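You operate a simulated robot arm through the tools that you are given. There is no shell and no other tool. Be economical: measure what you need, move in short steps, check, and stop when the job is done.

The job below is to be done with a simulated two-armed robot. You get a single attempt, and the scene is never put back.

Task
Shut the game bits drawer. Fetch the drink can and stand it on the top shelf of the book bay. Put the fluffy pad on the oak table top. Close the pull-out board. Do these in any order. Set down upright: drink can.

It is judged by the outcome, as a careful person would: the job done as asked, and still so three seconds after it is handed in. It fails if anything else is knocked over, pushed out of place, dropped, spilled or broken.

Robot
Two 7-joint arms with fingered hands on one trunk, on a base that drives. Base frame: it is fixed to the floor where the robot stands at the start and does not move with it; the origin is under the middle of the robot, x ahead of it, y to its left, z up. Readings come in cm, rad, newtons and seconds.
The left shoulder is at the start at [3.6, 10.4, 117], the right one opposite. With the tool pointing down near the work surface each hand reaches from about 16 to 56 cm from the robot's upright axis, wherever it stands, measured 20 degrees to its own side. Places, roughly: game bits drawer [60, 10, 50]; oak table top [-260, 240, 40]; pull-out board [30, 100, 80]; top shelf of the book bay [50, 110, 150]. Payload 2.4 kg a hand.
The tool frame of a hand sits at the grasp point between the pads (the TCP): z along the fingers, y along the line on which they close. The tips reach 1.7 cm beyond it. Largest opening 8.8 cm; the body of the gripper starts 4.7 cm behind the TCP. The gripper is a hand of 2 fingers: y runs from the thumb to the fingers, the wrist lies at [0, 0, -16.5] in the tool frame, and closing takes about 1.5 s.
Orientation is that of the tool frame in the base frame, as a unit quaternion [w, x, y, z]. With the fingers straight down and closing along the base's y, the tool's x points along the base's -x, its y along +y and its z along -z.

Tools
- The arms move only by the tool nudge_tool. It takes "left_deltas", "right_deltas" or both (then of equal length, played together; a hand with none holds still); each is text: rows parted by semicolons, each of 6 numbers parted by spaces: the turn, a rotation vector about the base's x, y, z in rad, then the shift along the base's x, y, z in mm. In form: rx ry rz tx ty tz; .... A call has 1 to 8 rows; each row is the pose to reach, as a shift and turn from the pose commanded when the call began. "left_jaw" and "right_jaw" are, for a hand that has rows, the opening, from 0 (shut) to 1 (fully open), set as the call begins (left out, the last holds). Rows are played at 5 a second. More than 5 cm and 0.15 rad between two rows, or a gripper value outside its range, and nothing of the call is played. A pose out of reach is approached as far as the arm can. The call stops where the force on the tool passes 40 N (or 10 N more than at its start, if that is more) or the arm is blocked; 0.2 s more then pass. Each finger travels about 15.3 cm/s and halts on what it meets, pressing with about 22 N; the grip force reading is that of the motor and also rises with nothing between the fingers. The clock runs only during rows and for 0.2 s after the last one: add rows that repeat a pose to give the fingers time. The reply holds the time, the measured pose of the TCP, the force on the tool along the base axes, the opening and the grip force, in the units named above and with some noise, with the torque about the TCP (base axes, N m) and any sound that the robot's microphone picked up, and new pictures: "views" is both (left out), scene, wrist or none (wrist: the cameras of the hands that moved).
- Cameras (640 x 400 px; columns grow to the right, rows downward): "scene" is now at [11.99, 1.23, 107.2]; the picture's right is [0.11, -0.99, 0.00], its down [-0.36, -0.04, -0.93] and it looks along [0.93, 0.10, -0.36] (base axes); focal length 214 px, centre (320, 200). "left" rides on the left gripper at [-5, 0.3, -6.3] in its tool frame; the picture's right is [-0.06, -1.00, 0.00], its down [0.78, -0.05, -0.62] and it looks along [0.62, -0.04, 0.79] (tool axes); focal length 275 px, centre (320, 200). "right" rides on the right gripper at [5, 0.3, -6.3] in its tool frame; the picture's right is [-0.06, 1.00, 0.00], its down [-0.78, -0.05, -0.62] and it looks along [-0.62, -0.04, 0.79] (tool axes); focal length 275 px, centre (320, 200). There is no depth. A picture from a camera that has moved, and an enlarged one, comes with that camera's place and axes in the base frame and with its lens.
- raise_lower(by): slides the trunk up (or, below 0, down) by that many cm; the arms and the scene camera ride with it, the base frame stays. It gives what a move gives, with no picture.
- roll_base(legs): drives the robot by 1 to 6 legs, each [ahead, left, turn to the left] in cm, cm and rad, along the robot's own axes; the way and the turn of a leg run together, so that a leg with both is an arc; at most 150 cm and 3.142 rad a leg. The arms and the cameras ride along, it lands a little off, and it stops where it bumps. It gives what a move gives, and a new picture of the scene camera.
- set_fingers(finger1, thumb_bend, hand): sets how far each is bent, from 0 (flat) to 1 (curled in); at 0.3 the hand is open as for a grip, at 0.7 the pads meet at the TCP. One left out holds its place. A second passes; each finger stops where it meets its share of the squeeze, and holds until it gets a number again. A gripper value or a shape takes the hand back. It gives what a move gives, with no picture; readings hold the bend of each and the force on the fingers (four entries, about 0 where the hand has none), thumb and palm.
- grasp_type(shape, hand): the hand has 2 fingers and takes this shape, open, in about a second: jaw (thumb against the fingers, like two jaws); tri (thumb and two fingers); tip (a fingertip pinch); poke (one finger out to press); point (the index stretched); flat (the hand flat); cup (the hand cupped); fist (a fist). The gripper value then closes the fingers along that shape, each until it touches; the sizes above hold for jaw. It gives what a move gives, with no picture.
- aim_head(pan, tilt): turns the head with the scene camera to pan (to the left, within 1.047 rad either way) and tilt (down, from -0.506 to 1.204), counted from straight ahead of the robot. It gives what a move gives, and a new picture of the scene camera.
- close_up(camera, box): a new picture of the part [left, top, right, bottom] of that camera's present view, enlarged. The clock stands still meanwhile.
- close_job(): hands the job in; it is judged then, once.

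Work in short steps. Places have to be worked out from the pictures, the camera data and where the tool is seen: move nearer, look again, correct. Check each grasp and each placing, and mend what went wrong. You have 165 turns and 260 pictures in all, those below and enlarged ones among them. Open the grippers and draw the arms clear of the work before you hand the job in, unless the task says otherwise; then end with one line.

The tools are called after "Request:" as name(argument=value, ...) on one line, values as JSON. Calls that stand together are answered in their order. nudge_tool: Moves the arms, as the interface text tells. Its arguments: {"type":"object","properties":{"left_deltas":{"type":"string"},"left_jaw":{"type":"number"},"right_deltas":{"type":"string"},"right_jaw":{"type":"number"},"views":{"type":"string","enum":["both","scene","wrist","none"]}},"required":[]} The other tools are called the same way: raise_lower (by) slides the trunk up or down; grasp_type (shape, hand) gives the hand a shape; set_fingers (finger1, thumb_bend, hand) moves the fingers one by one; roll_base (legs) drives the base; aim_head (pan, tilt) turns the head that bears the scene camera; close_up (camera, box) takes an enlarged picture of a part of a camera's view; close_job () hands the job in.

At the start:

```text
clock: 0.0
left_ee_pos: [39.6, 14.82, 113.57]
left_orientation: [-0.001, -0.001, 1.0, 0.0]
left_wrist_force: [-0.4, -0.4, 0.7]
left_ft_torque: [-0.05, -0.02, 0.02]
left_grip_width: 8.81
left_gripper_force: 0.2
left_shape: jaw
left_bend: [0.3, 0.3]
left_finger forces: [0.0, 0.0, 0.0, 0.0, 0.0, 0.0]
right_ee_pos: [38.61, -20.94, 104.02]
right_orientation: [-0.001, 0.001, 1.0, 0.0]
right_wrist_force: [-0.9, -0.6, -0.2]
right_ft_torque: [0.0, 0.02, 0.0]
right_grip_width: 8.77
right_gripper_force: 0.0
right_shape: jaw
right_bend: [0.3, 0.3]
right_finger forces: [0.1, 0.0, 0.1, 0.1, 0.0, 0.0]
trunk travel left (down, up): [-40.0, 45.0]
robot x, y, heading: [-0.08, 0.23, 0.003]
head pan, tilt: [0.11, 0.365]
```

scene: 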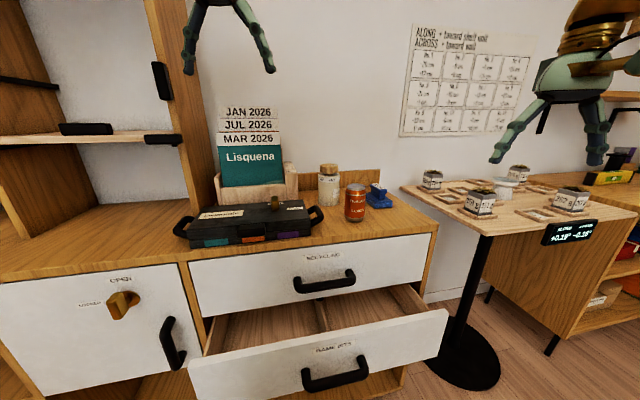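
right: 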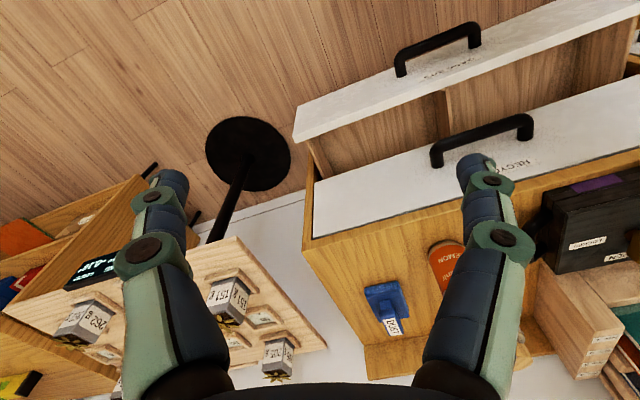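
left: 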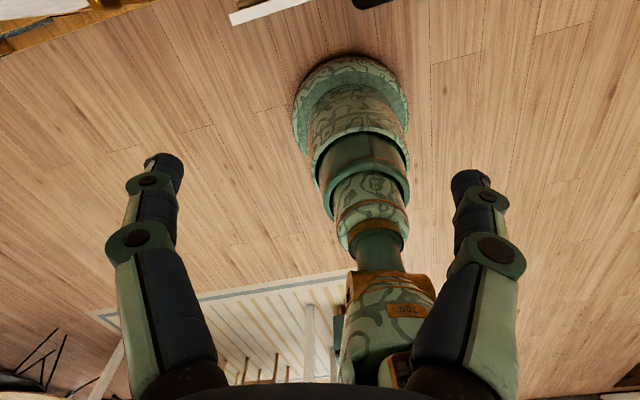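

The can is on the drawer unit's top and the game bits drawer stands open. I look left for the book bay, the pull-out board and the pad.

Request:
aim_head(pan=0.9, tilt=0.25)

Request:
close_up(camera="scene", box=[0, 0, 640, 400])

```text
clock: 1.1
left_ee_pos: [39.68, 14.79, 113.73]
left_orientation: [0.0, 0.001, 1.0, 0.0]
left_wrist_force: [-0.2, -0.5, 0.7]
left_ft_torque: [-0.03, -0.01, 0.02]
left_grip_width: 8.78
left_gripper_force: 0.0
left_shape: jaw
left_bend: [0.3, 0.3]
left_finger forces: [0.0, 0.1, 0.0, 0.1, 0.0, 0.1]
right_ee_pos: [38.67, -21.06, 103.98]
right_orientation: [0.0, 0.001, 1.0, 0.0]
right_wrist_force: [0.1, -0.1, 0.4]
right_ft_torque: [0.01, -0.03, -0.02]
right_grip_width: 8.79
right_gripper_force: 0.0
right_shape: jaw
right_bend: [0.3, 0.3]
right_finger forces: [0.1, 0.0, 0.0, 0.1, 0.0, 0.0]
trunk travel left (down, up): [-40.0, 45.0]
robot x, y, heading: [0.34, -0.01, 0.001]
head pan, tilt: [0.901, 0.25]
camera scene: at [8.56, 7.52, 108.28], right [0.78, -0.62, 0.0], down [-0.15, -0.19, -0.97], along [0.6, 0.76, -0.25], focal length 214 px, centre (320, 200)
```

scene: 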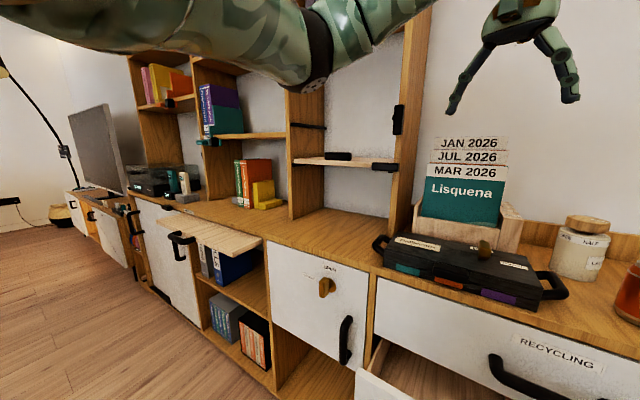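

```text
1.00 times, centred on (320, 200) of scene
camera zoom: at [8.56, 7.52, 108.28], right [0.78, -0.62, 0.0], down [-0.15, -0.19, -0.97], along [0.6, 0.76, -0.25], focal length 214 px, centre (320, 200)
```

zoom: 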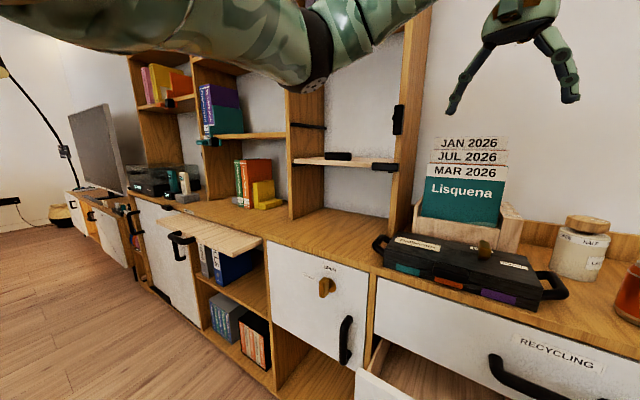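

The furniture front runs at about 0.3 rad to my axes. I look to the right for the fluffy pad next.

Request:
aim_head(pan=-0.9, tilt=0.4)

Request:
aim_head(pan=1.04, tilt=-0.2)

```text
clock: 2.9
left_ee_pos: [39.47, 14.66, 113.74]
left_orientation: [-0.001, 0.0, 1.0, 0.0]
left_wrist_force: [0.4, 1.1, -0.6]
left_ft_torque: [-0.01, 0.03, 0.02]
left_grip_width: 8.78
left_gripper_force: 0.0
left_shape: jaw
left_bend: [0.3, 0.3]
left_finger forces: [0.0, 0.1, 0.1, 0.0, 0.0, 0.0]
right_ee_pos: [38.55, -20.87, 103.99]
right_orientation: [0.0, 0.0, 1.0, -0.001]
right_wrist_force: [-0.6, -0.1, 0.0]
right_ft_torque: [0.01, 0.02, 0.01]
right_grip_width: 8.8
right_gripper_force: 0.1
right_shape: jaw
right_bend: [0.3, 0.3]
right_finger forces: [0.1, 0.0, 0.0, 0.1, 0.0, 0.0]
trunk travel left (down, up): [-40.0, 45.0]
robot x, y, heading: [-0.19, 0.09, -0.001]
head pan, tilt: [-0.901, 0.4]
camera scene: at [8.51, -7.05, 106.89], right [-0.78, -0.62, 0.0], down [-0.24, 0.3, -0.92], along [0.57, -0.72, -0.39], focal length 214 px, centre (320, 200)
```

scene: 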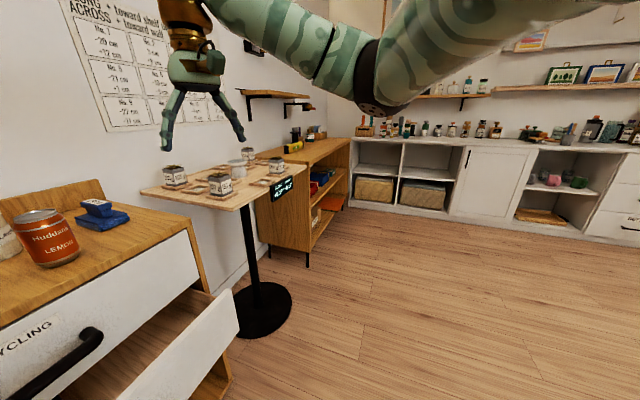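

```text
clock: 4.8
left_ee_pos: [39.54, 14.72, 113.69]
left_orientation: [0.0, 0.0, 1.0, 0.0]
left_wrist_force: [0.2, 0.1, 0.2]
left_ft_torque: [-0.04, -0.02, -0.01]
left_grip_width: 8.79
left_gripper_force: 0.0
left_shape: jaw
left_bend: [0.3, 0.3]
left_finger forces: [0.0, 0.0, 0.1, 0.0, 0.0, 0.0]
right_ee_pos: [38.64, -21.01, 104.2]
right_orientation: [-0.001, 0.001, 1.0, 0.001]
right_wrist_force: [-0.4, 0.7, -0.5]
right_ft_torque: [0.0, -0.01, 0.02]
right_grip_width: 8.83
right_gripper_force: 0.0
right_shape: jaw
right_bend: [0.3, 0.3]
right_finger forces: [0.0, 0.0, 0.1, 0.0, 0.0, 0.0]
trunk travel left (down, up): [-40.0, 45.0]
robot x, y, heading: [-0.17, -0.0, 0.0]
head pan, tilt: [1.04, -0.201]
camera scene: at [10.54, 5.35, 108.48], right [0.55, -0.83, 0.0], down [-0.19, -0.12, -0.97], along [0.81, 0.54, -0.23], focal length 214 px, centre (320, 200)
```

scene: 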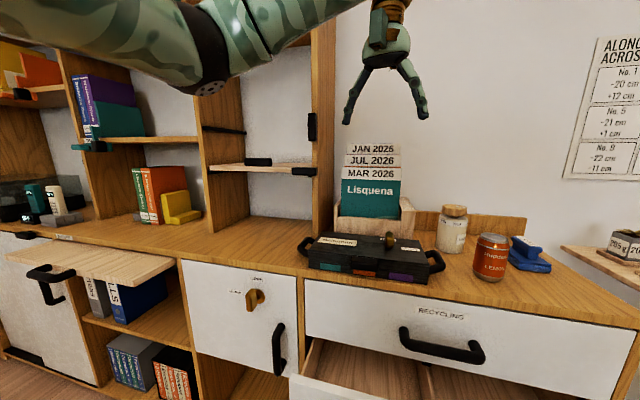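

I zoom on the small blue item beside the can and see what it is.

Request:
close_up(camera="scene", box=[400, 180, 640, 330])

Request:
close_up(camera="right", box=[280, 180, 540, 380])

Request:
close_up(camera="scene", box=[0, 20, 320, 220])

```text
2.67 times, centred on (520, 255) of scene
camera zoom: at [10.54, 5.35, 108.48], right [0.55, -0.83, 0.0], down [-0.19, -0.12, -0.97], along [0.81, 0.54, -0.23], focal length 572 px, centre (-213, 53)
```

zoom: 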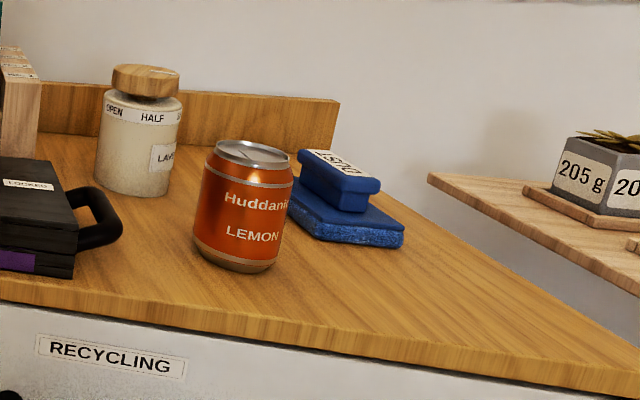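

```text
2.00 times, centred on (410, 280) of right
camera zoom: at [33.67, -20.72, 110.38], right [0.06, 1.0, 0.0], down [0.78, -0.05, 0.62], along [0.62, -0.04, -0.79], focal length 551 px, centre (140, 40)
```

zoom: 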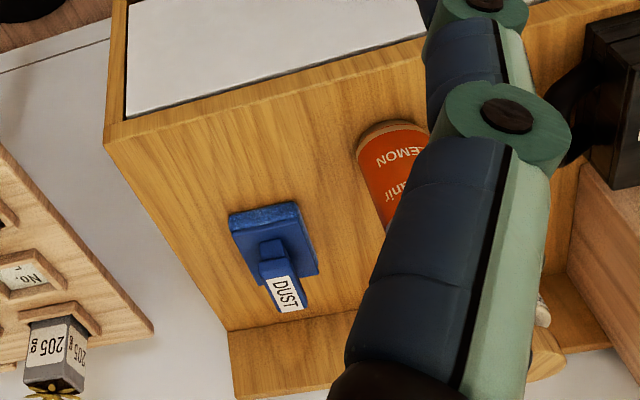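

```text
2.00 times, centred on (160, 120) of scene
camera zoom: at [10.54, 5.35, 108.48], right [0.55, -0.83, 0.0], down [-0.19, -0.12, -0.97], along [0.81, 0.54, -0.23], focal length 429 px, centre (640, 360)
```

zoom: 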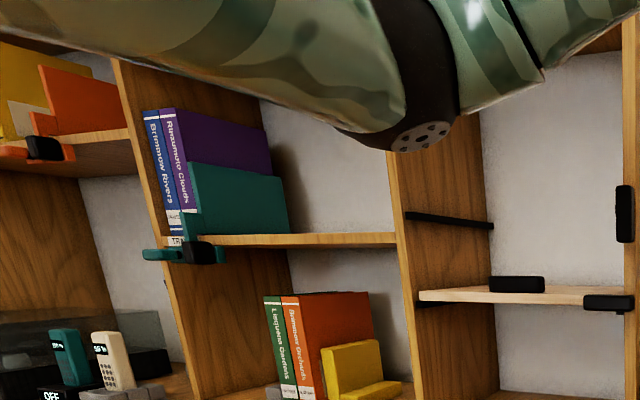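

The blue "DUST" block with a fluffy underside is the pad, right beside the can. I back off a bit and turn to face the unit squarely, then look down at the drawer.

Request:
roll_base(legs=[[-15, 0, 0], [0, 0, 0.31]])

Request:
aim_head(pan=0, tilt=0.6)

```text
clock: 7.2
left_ee_pos: [17.98, 26.06, 113.66]
left_orientation: [0.0, -0.154, 0.988, 0.0]
left_wrist_force: [0.3, 0.8, 0.2]
left_ft_torque: [0.0, 0.01, 0.04]
left_grip_width: 8.77
left_gripper_force: 0.0
left_shape: jaw
left_bend: [0.3, 0.3]
left_finger forces: [0.1, 0.1, 0.0, 0.0, 0.1, 0.0]
right_ee_pos: [27.88, -8.26, 104.06]
right_orientation: [0.0, -0.155, 0.988, 0.001]
right_wrist_force: [-0.6, -0.1, -0.2]
right_ft_torque: [0.0, -0.03, 0.0]
right_grip_width: 8.79
right_gripper_force: 0.0
right_shape: jaw
right_bend: [0.3, 0.3]
right_finger forces: [0.0, 0.1, 0.0, 0.0, 0.0, 0.1]
trunk travel left (down, up): [-40.0, 45.0]
robot x, y, heading: [-15.21, -0.01, 0.311]
head pan, tilt: [1.04, -0.201]
camera scene: at [-6.92, 8.46, 108.19], right [0.78, -0.62, 0.0], down [-0.16, -0.2, -0.97], along [0.6, 0.76, -0.26], focal length 214 px, centre (320, 200)
```

scene: 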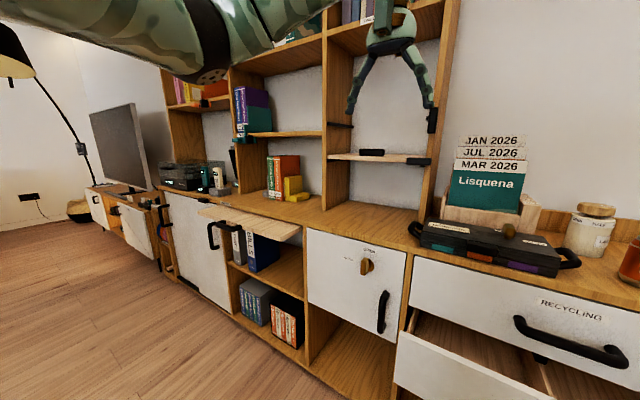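

```text
clock: 8.5
left_ee_pos: [17.87, 25.98, 113.68]
left_orientation: [0.001, -0.155, 0.988, 0.0]
left_wrist_force: [1.1, 0.0, -0.7]
left_ft_torque: [-0.01, 0.0, -0.04]
left_grip_width: 8.78
left_gripper_force: 0.0
left_shape: jaw
left_bend: [0.3, 0.3]
left_finger forces: [0.0, 0.1, 0.0, 0.0, 0.0, 0.0]
right_ee_pos: [27.95, -8.2, 104.08]
right_orientation: [0.0, -0.154, 0.988, 0.0]
right_wrist_force: [-0.9, 0.0, 0.3]
right_ft_torque: [0.01, 0.04, -0.02]
right_grip_width: 8.78
right_gripper_force: 0.0
right_shape: jaw
right_bend: [0.3, 0.3]
right_finger forces: [0.0, 0.0, 0.0, 0.0, 0.0, 0.0]
trunk travel left (down, up): [-40.0, 45.0]
robot x, y, heading: [-14.95, 0.09, 0.308]
head pan, tilt: [0.0, 0.6]
camera scene: at [-4.3, 3.82, 105.07], right [0.3, -0.95, 0.0], down [-0.54, -0.17, -0.83], along [0.79, 0.25, -0.56], focal length 214 px, centre (320, 200)
```

scene: 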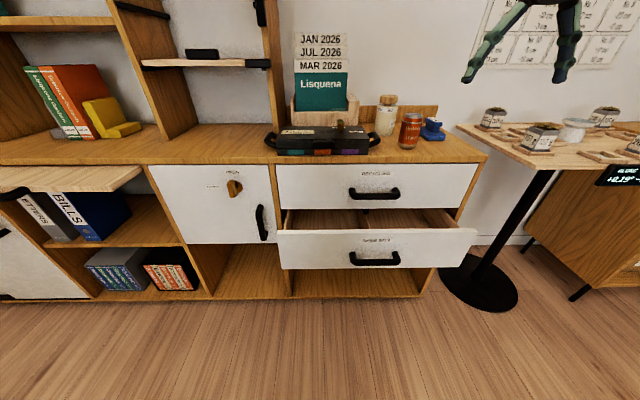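

Now squared to the unit: in robot axes the counter front is about 66.5 cm ahead, the open drawer's front about 57, z 47–62. I'll close the right hand and turn it to point forward for the push.

Request:
nudge_tool(right_deltas="0.0448 -0.141 0 11 4 -5; 0.0896 -0.282 0 22 7 -10; 0.1344 -0.423 0 33 11 -15; 0.1792 -0.564 0 44 14 -20; 0.224 -0.705 0 55 18 -25; 0.2688 -0.846 0 66 21 -30; 0.3136 -0.987 0 77 25 -35; 0.3584 -1.128 0 88 28 -40", right_jaw=0, views="none")

Request:
nudge_tool(right_deltas="0.0448 -0.141 0 0 0 0; 0.0896 -0.282 0 0 0 0; 0.112 -0.353 0 0 0 0; 0.112 -0.353 0 0 0 0", views="scene")

```text
clock: 10.3
left_ee_pos: [17.9, 26.04, 113.59]
left_orientation: [0.0, -0.154, 0.988, 0.0]
left_wrist_force: [0.1, -0.1, 0.1]
left_ft_torque: [-0.01, 0.02, -0.01]
left_grip_width: 8.8
left_gripper_force: 0.0
left_shape: jaw
left_bend: [0.3, 0.3]
left_finger forces: [0.1, 0.0, 0.0, 0.0, 0.0, 0.1]
right_ee_pos: [36.62, -5.43, 99.93]
right_orientation: [0.552, -0.127, 0.82, 0.084]
right_wrist_force: [-0.2, 0.4, 0.8]
right_ft_torque: [-0.02, -0.01, -0.01]
right_grip_width: 0.02
right_gripper_force: 21.9
right_shape: jaw
right_bend: [0.52, 0.66]
right_finger forces: [0.0, 0.0, 0.0, 0.1, 0.0, 0.0]
trunk travel left (down, up): [-40.0, 45.0]
robot x, y, heading: [-15.19, 0.36, 0.31]
head pan, tilt: [0.0, 0.6]
```

```text
clock: 11.3
left_ee_pos: [17.95, 26.07, 113.78]
left_orientation: [0.0, -0.155, 0.988, 0.0]
left_wrist_force: [0.9, -0.5, -0.7]
left_ft_torque: [0.01, -0.01, 0.02]
left_grip_width: 8.81
left_gripper_force: 0.1
left_shape: jaw
left_bend: [0.3, 0.3]
left_finger forces: [0.0, 0.1, 0.0, 0.1, 0.1, 0.0]
right_ee_pos: [36.59, -5.54, 100.11]
right_orientation: [0.693, -0.11, 0.704, 0.107]
right_wrist_force: [0.2, 0.6, 0.0]
right_ft_torque: [0.01, -0.01, -0.03]
right_grip_width: 0.01
right_gripper_force: 22.1
right_shape: jaw
right_bend: [0.52, 0.66]
right_finger forces: [0.1, 0.0, 0.0, 0.0, 0.1, 0.0]
trunk travel left (down, up): [-40.0, 45.0]
robot x, y, heading: [-15.1, -0.13, 0.313]
head pan, tilt: [0.0, 0.6]
camera scene: at [-4.3, 3.81, 105.06], right [0.3, -0.95, 0.0], down [-0.54, -0.17, -0.82], along [0.79, 0.25, -0.57], focal length 214 px, centre (320, 200)
```

scene: 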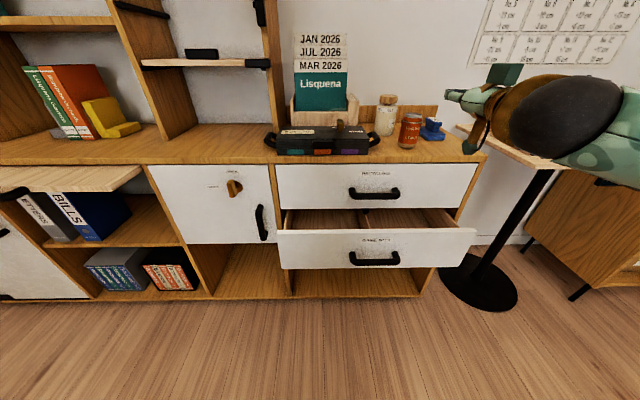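

Hand points forward at about 47.5 cm ahead, lateral −21. I lower the trunk 40 cm so the hand is at z ≈ 60, level with the drawer front above its handle.

Request:
raise_lower(by=-40)

Request:
nudge_tool(right_deltas="0 0 0 -6 19 0; 0 0 0 -12 38 0; 0 0 0 -12 38 0", views="both")

```text
clock: 15.1
left_ee_pos: [18.02, 26.02, 73.8]
left_orientation: [0.001, -0.153, 0.988, 0.0]
left_wrist_force: [-0.6, 0.7, 0.3]
left_ft_torque: [0.03, 0.0, 0.02]
left_grip_width: 8.8
left_gripper_force: 0.0
left_shape: jaw
left_bend: [0.3, 0.3]
left_finger forces: [0.0, 0.0, 0.0, 0.0, 0.0, 0.0]
right_ee_pos: [36.61, -5.48, 60.12]
right_orientation: [0.694, -0.109, 0.704, 0.107]
right_wrist_force: [0.9, -0.3, -0.7]
right_ft_torque: [0.03, -0.01, 0.02]
right_grip_width: 0.01
right_gripper_force: 21.8
right_shape: jaw
right_bend: [0.52, 0.66]
right_finger forces: [0.1, 0.1, 0.1, 0.0, 0.0, 0.0]
trunk travel left (down, up): [0.0, 85.0]
robot x, y, heading: [-15.32, 0.29, 0.311]
head pan, tilt: [0.0, 0.6]
```

```text
clock: 15.9
left_ee_pos: [17.87, 26.07, 73.72]
left_orientation: [-0.001, -0.153, 0.988, 0.001]
left_wrist_force: [0.0, 0.1, -0.2]
left_ft_torque: [-0.01, -0.01, 0.02]
left_grip_width: 8.78
left_gripper_force: 0.0
left_shape: jaw
left_bend: [0.3, 0.3]
left_finger forces: [0.0, 0.1, 0.1, 0.0, 0.0, 0.0]
right_ee_pos: [35.38, -1.7, 60.09]
right_orientation: [0.693, -0.11, 0.704, 0.107]
right_wrist_force: [0.2, 0.4, -0.8]
right_ft_torque: [0.02, 0.0, 0.03]
right_grip_width: 0.03
right_gripper_force: 22.1
right_shape: jaw
right_bend: [0.52, 0.66]
right_finger forces: [0.1, 0.0, 0.1, 0.0, 0.0, 0.1]
trunk travel left (down, up): [0.0, 85.0]
robot x, y, heading: [-15.01, -0.38, 0.303]
head pan, tilt: [0.0, 0.6]
camera scene: at [-2.56, 4.37, 65.63], right [0.3, -0.95, 0.0], down [-0.54, -0.17, -0.82], along [0.79, 0.25, -0.57], focal length 214 px, centre (320, 200)
camera right: at [29.18, -3.39, 55.23], right [-0.3, 0.95, 0.06], down [-0.56, -0.23, 0.79], along [0.77, 0.2, 0.6], focal length 275 px, centre (320, 200)
```

scene: 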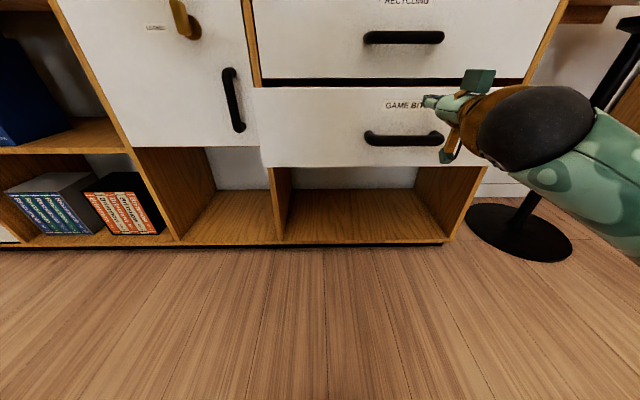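
right: 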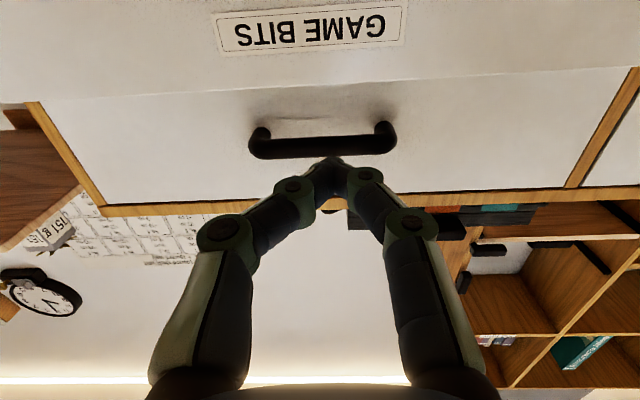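

The drawer face reads about z 44.5–60.5 from this view, so I drop the hand to z 57 (over the handle) and push along the unit's normal.

Request:
nudge_tool(right_deltas="0 0 0 0 0 -31; 0 0 0 19 6 -31; 0 0 0 38 12 -31; 0 0 0 57 18 -31; 0 0 0 71 23 -31; 0 0 0 86 27 -31; 0 0 0 100 32 -31; 0 0 0 114 36 -31", views="both")

```text
clock: 17.7
left_ee_pos: [17.81, 26.09, 73.75]
left_orientation: [0.0, -0.154, 0.988, 0.0]
left_wrist_force: [0.2, 0.1, 0.0]
left_ft_torque: [0.0, 0.01, -0.03]
left_grip_width: 8.77
left_gripper_force: 0.1
left_shape: jaw
left_bend: [0.3, 0.3]
left_finger forces: [0.0, 0.0, 0.0, 0.0, 0.0, 0.0]
right_ee_pos: [46.88, 1.87, 56.92]
right_orientation: [0.692, -0.11, 0.705, 0.106]
right_wrist_force: [-2.5, -0.7, 0.8]
right_ft_torque: [0.0, 0.0, 0.02]
right_grip_width: 0.0
right_gripper_force: 22.1
right_shape: jaw
right_bend: [0.52, 0.66]
right_finger forces: [0.0, 0.0, 0.0, 0.0, 0.0, 0.1]
trunk travel left (down, up): [0.0, 85.0]
robot x, y, heading: [-15.1, -0.02, 0.308]
head pan, tilt: [0.0, 0.6]
camera scene: at [-2.58, 4.36, 65.64], right [0.3, -0.95, 0.0], down [-0.54, -0.17, -0.83], along [0.79, 0.25, -0.56], focal length 214 px, centre (320, 200)
camera right: at [40.66, 0.28, 52.06], right [-0.3, 0.95, 0.06], down [-0.56, -0.23, 0.79], along [0.77, 0.21, 0.6], focal length 275 px, centre (320, 200)
```

scene: 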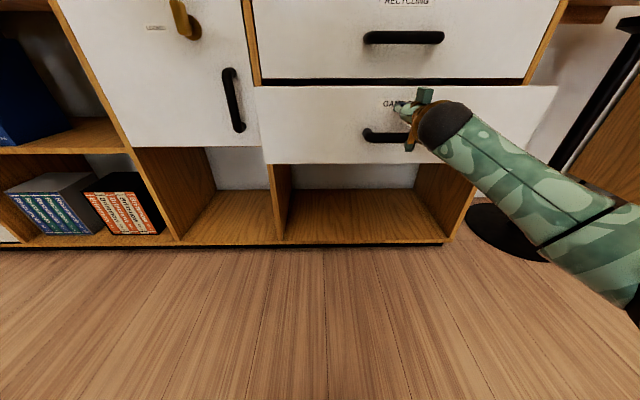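
right: 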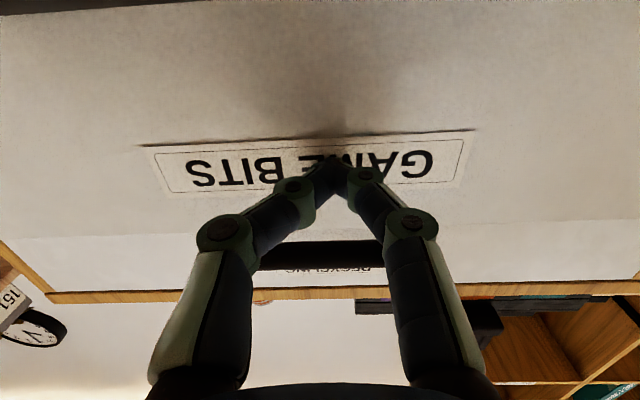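

It's touching the front and the drawer is sliding (≈2.6 N). I keep pushing.

Request:
nudge_tool(right_deltas="0 0 0 14 5 0; 0 0 0 29 9 0; 0 0 0 38 12 0; 0 0 0 48 15 0; 0 0 0 57 18 0; 0 0 0 67 21 0; 0 0 0 76 24 0; 0 0 0 86 27 0", views="scene")

```text
clock: 19.5
left_ee_pos: [17.88, 26.08, 73.64]
left_orientation: [0.001, -0.154, 0.988, 0.0]
left_wrist_force: [0.2, 0.4, -0.5]
left_ft_torque: [0.01, -0.01, -0.04]
left_grip_width: 8.79
left_gripper_force: 0.1
left_shape: jaw
left_bend: [0.3, 0.3]
left_finger forces: [0.0, 0.0, 0.0, 0.0, 0.0, 0.0]
right_ee_pos: [55.42, 4.54, 56.89]
right_orientation: [0.693, -0.11, 0.705, 0.106]
right_wrist_force: [-2.9, -1.1, 0.8]
right_ft_torque: [0.01, 0.01, -0.02]
right_grip_width: 0.0
right_gripper_force: 21.8
right_shape: jaw
right_bend: [0.52, 0.66]
right_finger forces: [0.0, 0.0, 0.0, 0.0, 0.1, 0.0]
trunk travel left (down, up): [0.0, 85.0]
robot x, y, heading: [-15.48, 0.0, 0.308]
head pan, tilt: [0.0, 0.6]
camera scene: at [-2.57, 4.37, 65.64], right [0.3, -0.95, 0.0], down [-0.54, -0.17, -0.83], along [0.79, 0.25, -0.56], focal length 214 px, centre (320, 200)
```

scene: 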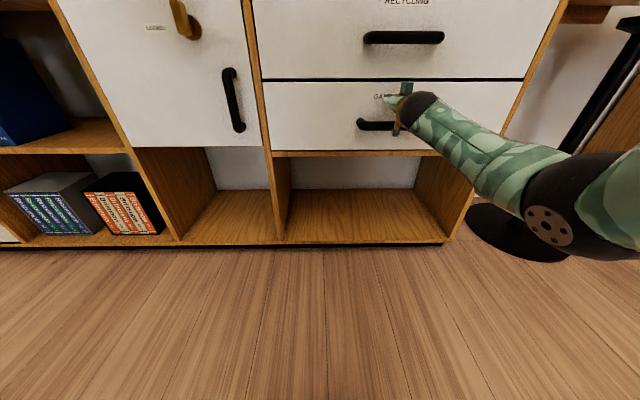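

Nearly flush; a few more small steps until it bottoms out.

Request:
nudge_tool(right_deltas="0 0 0 5 1.6 0; 0 0 0 10 3 0; 0 0 0 15 5 0; 0 0 0 20 6 0; 0 0 0 25 8 0; 0 0 0 30 9.5 0", views="scene")

```text
clock: 20.2
left_ee_pos: [17.73, 25.97, 73.75]
left_orientation: [0.001, -0.153, 0.988, -0.001]
left_wrist_force: [-0.4, 0.8, -0.5]
left_ft_torque: [0.0, 0.04, -0.01]
left_grip_width: 8.79
left_gripper_force: 0.0
left_shape: jaw
left_bend: [0.3, 0.3]
left_finger forces: [0.0, 0.0, 0.0, 0.0, 0.0, 0.0]
right_ee_pos: [56.14, 4.73, 57.07]
right_orientation: [0.693, -0.109, 0.705, 0.106]
right_wrist_force: [-23.9, -7.6, 5.6]
right_ft_torque: [0.07, -0.14, 0.09]
right_grip_width: 0.01
right_gripper_force: 22.0
right_shape: jaw
right_bend: [0.64, 0.73]
right_finger forces: [0.0, 0.0, 0.1, 0.0, 0.0, 0.0]
trunk travel left (down, up): [0.0, 85.0]
robot x, y, heading: [-15.54, -0.4, 0.311]
head pan, tilt: [0.0, 0.6]
stopped in row 3 (right hand): the force on the tool passed its limit (the readings are from after the stop); the commanded pose is now the measured one
camera scene: at [-2.74, 4.3, 65.67], right [0.3, -0.95, 0.0], down [-0.54, -0.17, -0.83], along [0.79, 0.25, -0.56], focal length 214 px, centre (320, 200)
```

scene: 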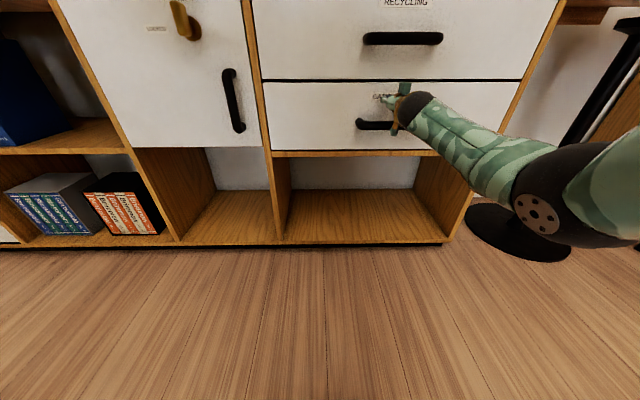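

Hard stop reached: the drawer is shut. I retract the hand and raise the trunk again.

Request:
nudge_tool(right_deltas="0 0 0 -38 -12 0; 0 0 0 -76 -24 0; 0 0 0 -114 -36 0; 0 0 0 -152 -48 0; 0 0 0 -190 -60 0; 0 0 0 -228 -72 0", views="none")

Request:
raise_lower(by=45)

Request:
aim_head(pan=-0.2, tilt=0.5)

```text
clock: 21.6
left_ee_pos: [17.84, 25.95, 73.74]
left_orientation: [0.0, -0.153, 0.988, 0.0]
left_wrist_force: [0.8, -0.5, -0.3]
left_ft_torque: [-0.01, 0.0, -0.02]
left_grip_width: 8.81
left_gripper_force: 0.1
left_shape: jaw
left_bend: [0.3, 0.3]
left_finger forces: [0.0, 0.0, 0.0, 0.0, 0.1, 0.1]
right_ee_pos: [33.45, -2.44, 57.05]
right_orientation: [0.692, -0.109, 0.705, 0.106]
right_wrist_force: [0.1, -0.5, -0.5]
right_ft_torque: [0.03, -0.01, 0.0]
right_grip_width: 0.0
right_gripper_force: 21.8
right_shape: jaw
right_bend: [0.59, 0.73]
right_finger forces: [0.0, 0.0, 0.0, 0.0, 0.0, 0.1]
trunk travel left (down, up): [0.0, 85.0]
robot x, y, heading: [-15.3, -0.12, 0.307]
head pan, tilt: [0.0, 0.6]
```

```text
refused: 45 is not a number from -40 to 40
```

```text
clock: 22.3
left_ee_pos: [17.9, 26.0, 73.66]
left_orientation: [0.0, -0.153, 0.988, 0.0]
left_wrist_force: [-0.7, 0.2, -1.1]
left_ft_torque: [-0.01, 0.0, -0.02]
left_grip_width: 8.76
left_gripper_force: 0.0
left_shape: jaw
left_bend: [0.3, 0.3]
left_finger forces: [0.1, 0.0, 0.1, 0.0, 0.0, 0.0]
right_ee_pos: [33.62, -2.39, 57.02]
right_orientation: [0.693, -0.109, 0.705, 0.106]
right_wrist_force: [0.3, 0.4, 0.5]
right_ft_torque: [-0.03, 0.02, -0.01]
right_grip_width: 0.0
right_gripper_force: 21.5
right_shape: jaw
right_bend: [0.59, 0.73]
right_finger forces: [0.0, 0.0, 0.1, 0.0, 0.0, 0.1]
trunk travel left (down, up): [0.0, 85.0]
robot x, y, heading: [-15.23, -0.21, 0.309]
head pan, tilt: [-0.201, 0.499]
camera scene: at [-1.98, 2.65, 66.54], right [0.11, -0.99, 0.0], down [-0.48, -0.05, -0.88], along [0.87, 0.09, -0.48], focal length 214 px, centre (320, 200)
```

scene: 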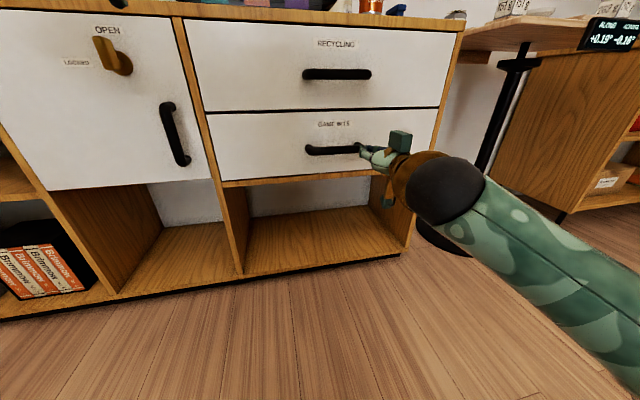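

Drawer confirmed shut. I bring the trunk back up and look at the counter and then at the book bay.

Request:
raise_lower(by=40)

Request:
raise_lower(by=40)

Request:
aim_head(pan=0.7, tilt=0.1)

Request:
close_up(camera="scene", box=[0, 0, 640, 400])

```text
clock: 26.1
left_ee_pos: [17.97, 26.1, 113.64]
left_orientation: [0.0, -0.153, 0.988, 0.0]
left_wrist_force: [-0.2, 0.1, -0.5]
left_ft_torque: [-0.05, 0.02, 0.0]
left_grip_width: 8.78
left_gripper_force: 0.0
left_shape: jaw
left_bend: [0.3, 0.3]
left_finger forces: [0.1, 0.1, 0.1, 0.0, 0.0, 0.1]
right_ee_pos: [33.43, -2.41, 96.72]
right_orientation: [0.692, -0.11, 0.706, 0.106]
right_wrist_force: [-0.3, -0.8, 0.0]
right_ft_torque: [-0.02, 0.02, 0.04]
right_grip_width: 0.0
right_gripper_force: 21.8
right_shape: jaw
right_bend: [0.59, 0.73]
right_finger forces: [0.0, 0.1, 0.1, 0.0, 0.1, 0.0]
trunk travel left (down, up): [-40.0, 45.0]
robot x, y, heading: [-15.28, -0.13, 0.311]
head pan, tilt: [-0.201, 0.499]
```

```text
clock: 30.0
left_ee_pos: [17.92, 25.96, 153.65]
left_orientation: [0.0, -0.153, 0.988, 0.0]
left_wrist_force: [-0.6, -1.3, -0.1]
left_ft_torque: [0.02, 0.0, -0.02]
left_grip_width: 8.79
left_gripper_force: 0.0
left_shape: jaw
left_bend: [0.3, 0.3]
left_finger forces: [0.0, 0.1, 0.0, 0.0, 0.0, 0.0]
right_ee_pos: [33.43, -2.32, 136.74]
right_orientation: [0.692, -0.11, 0.706, 0.106]
right_wrist_force: [-0.2, 0.5, 0.8]
right_ft_torque: [0.01, 0.02, -0.01]
right_grip_width: 0.0
right_gripper_force: 22.1
right_shape: jaw
right_bend: [0.59, 0.73]
right_finger forces: [0.1, 0.0, 0.0, 0.1, 0.0, 0.0]
trunk travel left (down, up): [-80.0, 5.0]
robot x, y, heading: [-15.93, -0.02, 0.306]
head pan, tilt: [-0.201, 0.499]
```

```text
clock: 31.2
left_ee_pos: [17.91, 25.96, 153.62]
left_orientation: [0.0, -0.153, 0.988, 0.0]
left_wrist_force: [-0.8, 0.2, 0.2]
left_ft_torque: [0.03, 0.01, 0.0]
left_grip_width: 8.78
left_gripper_force: 0.1
left_shape: jaw
left_bend: [0.3, 0.3]
left_finger forces: [0.0, 0.0, 0.0, 0.0, 0.0, 0.1]
right_ee_pos: [33.53, -2.28, 136.89]
right_orientation: [0.692, -0.11, 0.705, 0.107]
right_wrist_force: [-0.7, 0.6, 0.1]
right_ft_torque: [-0.02, 0.01, 0.03]
right_grip_width: 0.0
right_gripper_force: 21.8
right_shape: jaw
right_bend: [0.59, 0.73]
right_finger forces: [0.1, 0.0, 0.1, 0.0, 0.1, 0.0]
trunk travel left (down, up): [-80.0, 5.0]
robot x, y, heading: [-15.56, -0.31, 0.305]
head pan, tilt: [0.7, 0.099]
camera scene: at [-7.23, 8.18, 149.13], right [0.77, -0.64, 0.0], down [-0.11, -0.13, -0.99], along [0.63, 0.76, -0.17], focal length 214 px, centre (320, 200)
```

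scene: 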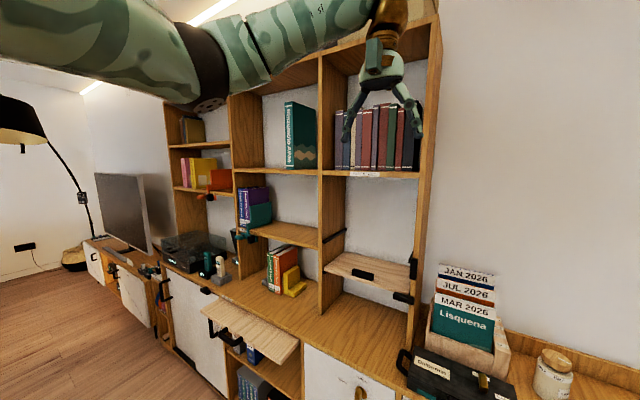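

```text
1.00 times, centred on (320, 200) of scene
camera zoom: at [-7.23, 8.18, 149.13], right [0.77, -0.64, 0.0], down [-0.11, -0.13, -0.99], along [0.63, 0.76, -0.17], focal length 214 px, centre (320, 200)
```

zoom: 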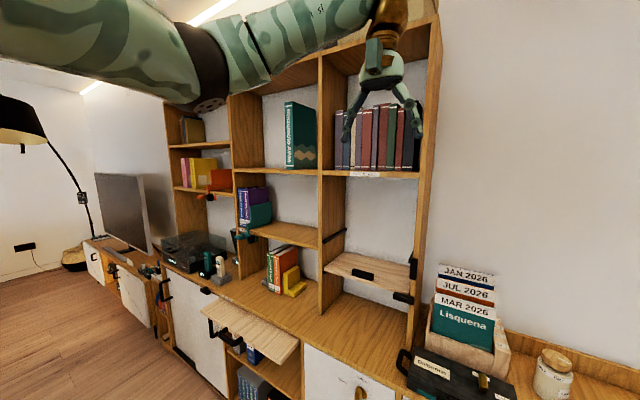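

The book bay's top shelf (z≈148) holds a tall teal book on its right with free room on the left. I turn the left hand to point forward (for a side grasp of the can) and the right hand back down (for the pad).

Request:
nudge_tool(left_deltas="0.0448 -0.141 0 9 3 0; 0.0896 -0.282 0 17 5 0; 0.1344 -0.423 0 26 8 0; 0.1792 -0.564 0 34 11 0; 0.224 -0.705 0 43 14 0; 0.2688 -0.846 0 52 16 0; 0.3136 -0.987 0 60 19 0; 0.3584 -1.128 0 69 22 0", right_deltas="-0.0448 0.141 0 -8 -3 0; -0.0896 0.282 0 -15 -5 0; -0.1344 0.423 0 -22 -7 0; -0.1792 0.564 0 -30 -10 0; -0.224 0.705 0 -38 -12 0; -0.2688 0.846 0 -46 -14 0; -0.3136 0.987 0 -53 -17 0; -0.3584 1.128 0 -60 -19 0", left_jaw=1, right_jaw=1, views="none")

Request:
nudge_tool(left_deltas="0.0448 -0.141 0 0 0 0; 0.0896 -0.282 0 0 0 0; 0.112 -0.353 0 0 0 0; 0.112 -0.353 0 0 0 0", right_deltas="-0.0448 0.141 0 0 0 0; -0.0896 0.282 0 0 0 0; -0.112 0.353 0 0 0 0; -0.112 0.353 0 0 0 0", views="none")

Request:
raise_lower(by=-40)

Request:
roll_base(legs=[[0, -38, 0]])

Request:
aim_head(pan=0, tilt=0.45)

```text
clock: 33.0
left_ee_pos: [24.88, 28.06, 153.75]
left_orientation: [0.552, -0.127, 0.82, 0.085]
left_wrist_force: [-0.5, 0.9, 0.5]
left_ft_torque: [0.01, -0.05, 0.05]
left_grip_width: 8.78
left_gripper_force: 0.0
left_shape: jaw
left_bend: [0.3, 0.3]
left_finger forces: [0.0, 0.1, 0.0, 0.0, 0.0, 0.0]
right_ee_pos: [27.5, -4.1, 136.84]
right_orientation: [0.179, -0.152, 0.972, 0.028]
right_wrist_force: [-0.3, 0.2, 0.1]
right_ft_torque: [-0.02, -0.03, 0.02]
right_grip_width: 8.81
right_gripper_force: 0.3
right_shape: jaw
right_bend: [0.3, 0.3]
right_finger forces: [0.0, 0.0, 0.1, 0.0, 0.1, 0.1]
trunk travel left (down, up): [-80.0, 5.0]
robot x, y, heading: [-15.23, -0.2, 0.308]
head pan, tilt: [0.7, 0.099]
```

```text
clock: 34.0
left_ee_pos: [24.59, 29.13, 156.18]
left_orientation: [0.632, -0.104, 0.762, 0.092]
left_wrist_force: [-0.6, 0.2, 0.2]
left_ft_torque: [-0.01, 0.05, -0.03]
left_grip_width: 8.79
left_gripper_force: 0.1
left_shape: jaw
left_bend: [0.3, 0.3]
left_finger forces: [0.0, 0.0, 0.1, 0.0, 0.1, 0.0]
left hand out of reach, approached as far as the arm can: row 1, 2, 3, 4
right_ee_pos: [27.4, -4.29, 136.7]
right_orientation: [-0.003, -0.153, 0.988, -0.001]
right_wrist_force: [0.7, -0.2, -0.4]
right_ft_torque: [-0.01, 0.03, 0.01]
right_grip_width: 8.8
right_gripper_force: 0.0
right_shape: jaw
right_bend: [0.3, 0.3]
right_finger forces: [0.0, 0.0, 0.1, 0.0, 0.0, 0.1]
trunk travel left (down, up): [-80.0, 5.0]
robot x, y, heading: [-15.71, 0.19, 0.307]
head pan, tilt: [0.7, 0.099]
```

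```text
clock: 37.8
left_ee_pos: [24.54, 29.1, 116.1]
left_orientation: [0.632, -0.106, 0.762, 0.093]
left_wrist_force: [0.8, 0.2, 0.3]
left_ft_torque: [-0.02, 0.0, 0.0]
left_grip_width: 8.79
left_gripper_force: 0.1
left_shape: jaw
left_bend: [0.3, 0.3]
left_finger forces: [0.1, 0.0, 0.0, 0.1, 0.0, 0.0]
right_ee_pos: [27.52, -4.21, 96.81]
right_orientation: [-0.001, -0.153, 0.988, -0.001]
right_wrist_force: [0.1, -0.5, 0.4]
right_ft_torque: [0.01, 0.01, 0.01]
right_grip_width: 8.79
right_gripper_force: 0.0
right_shape: jaw
right_bend: [0.3, 0.3]
right_finger forces: [0.1, 0.0, 0.0, 0.0, 0.0, 0.0]
trunk travel left (down, up): [-40.0, 45.0]
robot x, y, heading: [-15.35, -0.01, 0.31]
head pan, tilt: [0.7, 0.099]
```

```text
clock: 40.2
left_ee_pos: [36.07, -6.91, 116.16]
left_orientation: [0.632, -0.105, 0.762, 0.093]
left_wrist_force: [0.2, -0.3, -0.4]
left_ft_torque: [-0.02, 0.01, 0.06]
left_grip_width: 8.78
left_gripper_force: 0.0
left_shape: jaw
left_bend: [0.3, 0.3]
left_finger forces: [0.1, 0.1, 0.1, 0.1, 0.1, 0.0]
right_ee_pos: [38.98, -40.27, 96.71]
right_orientation: [-0.002, -0.154, 0.988, 0.0]
right_wrist_force: [-0.1, 1.0, 1.1]
right_ft_torque: [0.0, -0.01, 0.01]
right_grip_width: 8.81
right_gripper_force: 0.0
right_shape: jaw
right_bend: [0.3, 0.3]
right_finger forces: [0.0, 0.1, 0.0, 0.0, 0.0, 0.1]
trunk travel left (down, up): [-40.0, 45.0]
robot x, y, heading: [-3.45, -36.13, 0.31]
head pan, tilt: [0.7, 0.099]
camera scene: at [4.47, -27.57, 108.17], right [0.78, -0.62, 0.0], down [-0.16, -0.2, -0.97], along [0.6, 0.76, -0.26], focal length 214 px, centre (320, 200)
```

scene: 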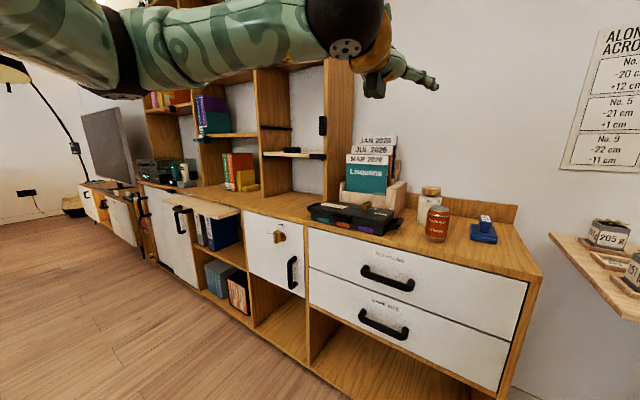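

```text
clock: 41.2
left_ee_pos: [36.08, -7.08, 116.19]
left_orientation: [0.632, -0.105, 0.763, 0.093]
left_wrist_force: [-0.6, 0.0, -0.7]
left_ft_torque: [0.03, -0.01, 0.01]
left_grip_width: 8.79
left_gripper_force: 0.0
left_shape: jaw
left_bend: [0.3, 0.3]
left_finger forces: [0.1, 0.1, 0.1, 0.1, 0.0, 0.0]
right_ee_pos: [38.72, -40.35, 96.69]
right_orientation: [-0.002, -0.154, 0.988, 0.0]
right_wrist_force: [1.0, -0.2, 0.2]
right_ft_torque: [0.0, 0.0, -0.01]
right_grip_width: 8.8
right_gripper_force: 0.0
right_shape: jaw
right_bend: [0.3, 0.3]
right_finger forces: [0.0, 0.0, 0.0, 0.1, 0.1, 0.0]
trunk travel left (down, up): [-40.0, 45.0]
robot x, y, heading: [-3.87, -36.0, 0.31]
head pan, tilt: [0.0, 0.45]
camera scene: at [7.42, -32.09, 106.42], right [0.3, -0.95, 0.0], down [-0.41, -0.13, -0.9], along [0.86, 0.27, -0.43], focal length 214 px, centre (320, 200)
```

scene: 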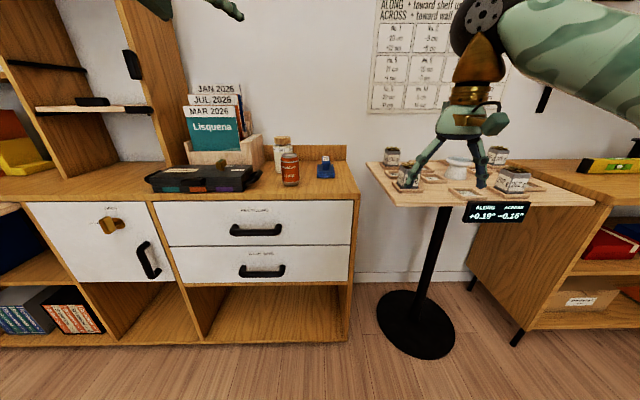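

Can is roughly 84 cm ahead, lateral +11; pad roughly 93 ahead, lateral −2. I shift the right hand inboard and up to stay clear of the plant table, then drive closer.

Request:
nudge_tool(right_deltas="0 0 0 -8 25 25; 0 0 0 -16 50 50; 0 0 0 -24 76 60", views="none")

Request:
roll_base(legs=[[24, 0, 0]])

Request:
aim_head(pan=0, tilt=0.6)

```text
clock: 42.0
left_ee_pos: [35.95, -6.98, 116.24]
left_orientation: [0.632, -0.105, 0.762, 0.093]
left_wrist_force: [0.7, 1.1, 0.1]
left_ft_torque: [0.03, 0.01, -0.02]
left_grip_width: 8.77
left_gripper_force: 0.0
left_shape: jaw
left_bend: [0.3, 0.3]
left_finger forces: [0.0, 0.1, 0.1, 0.0, 0.0, 0.0]
right_ee_pos: [36.47, -32.53, 102.88]
right_orientation: [-0.002, -0.155, 0.988, 0.0]
right_wrist_force: [-0.2, -0.3, -0.1]
right_ft_torque: [-0.02, 0.01, -0.03]
right_grip_width: 8.81
right_gripper_force: 0.1
right_shape: jaw
right_bend: [0.3, 0.3]
right_finger forces: [0.0, 0.1, 0.1, 0.1, 0.0, 0.1]
trunk travel left (down, up): [-40.0, 45.0]
robot x, y, heading: [-3.67, -36.2, 0.307]
head pan, tilt: [0.0, 0.45]
```

```text
clock: 43.8
left_ee_pos: [58.55, 0.22, 116.18]
left_orientation: [0.632, -0.105, 0.762, 0.093]
left_wrist_force: [0.9, -0.1, 0.5]
left_ft_torque: [0.0, -0.01, -0.02]
left_grip_width: 8.79
left_gripper_force: 0.0
left_shape: jaw
left_bend: [0.3, 0.3]
left_finger forces: [0.0, 0.0, 0.1, 0.0, 0.0, 0.0]
right_ee_pos: [59.02, -25.23, 102.73]
right_orientation: [-0.001, -0.155, 0.988, 0.0]
right_wrist_force: [0.5, 0.9, -0.6]
right_ft_torque: [0.02, -0.01, -0.02]
right_grip_width: 8.81
right_gripper_force: 0.0
right_shape: jaw
right_bend: [0.3, 0.3]
right_finger forces: [0.0, 0.0, 0.0, 0.1, 0.0, 0.0]
trunk travel left (down, up): [-40.0, 45.0]
robot x, y, heading: [18.77, -28.63, 0.312]
head pan, tilt: [0.0, 0.45]
camera scene: at [30.06, -24.88, 106.41], right [0.3, -0.95, 0.0], down [-0.42, -0.13, -0.9], along [0.86, 0.27, -0.44], focal length 214 px, centre (320, 200)
```

scene: 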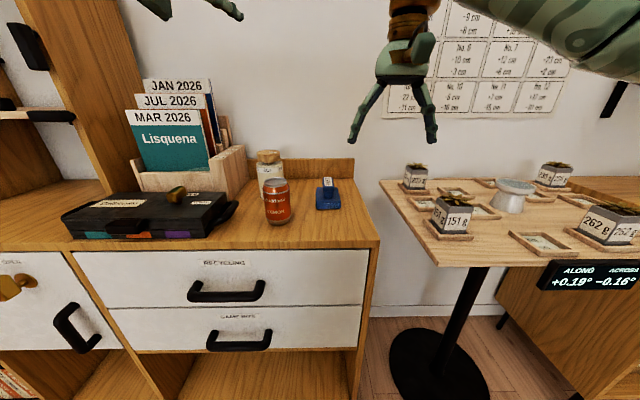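

```text
clock: 44.5
left_ee_pos: [58.44, 0.19, 116.18]
left_orientation: [0.632, -0.105, 0.762, 0.093]
left_wrist_force: [0.3, -0.2, -0.8]
left_ft_torque: [0.01, 0.0, -0.03]
left_grip_width: 8.79
left_gripper_force: 0.1
left_shape: jaw
left_bend: [0.3, 0.3]
left_finger forces: [0.1, 0.1, 0.1, 0.1, 0.0, 0.0]
right_ee_pos: [59.15, -25.38, 102.75]
right_orientation: [-0.002, -0.155, 0.988, 0.0]
right_wrist_force: [-0.4, 0.2, -0.2]
right_ft_torque: [-0.01, 0.02, -0.01]
right_grip_width: 8.78
right_gripper_force: 0.0
right_shape: jaw
right_bend: [0.3, 0.3]
right_finger forces: [0.0, 0.0, 0.0, 0.0, 0.0, 0.0]
trunk travel left (down, up): [-40.0, 45.0]
robot x, y, heading: [18.82, -28.74, 0.306]
head pan, tilt: [0.0, 0.6]
camera scene: at [29.69, -25.0, 105.07], right [0.3, -0.95, 0.0], down [-0.54, -0.17, -0.83], along [0.79, 0.25, -0.56], focal length 214 px, centre (320, 200)
```

scene: 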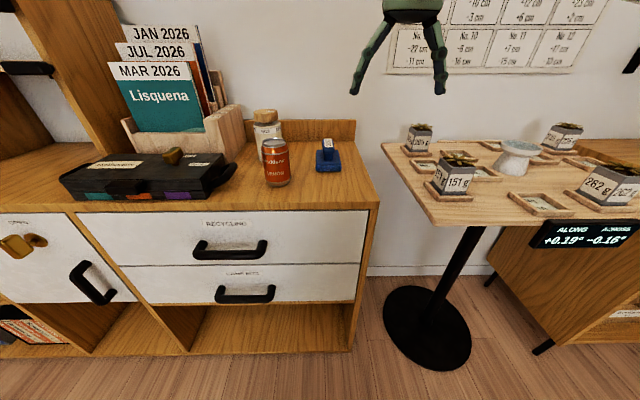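

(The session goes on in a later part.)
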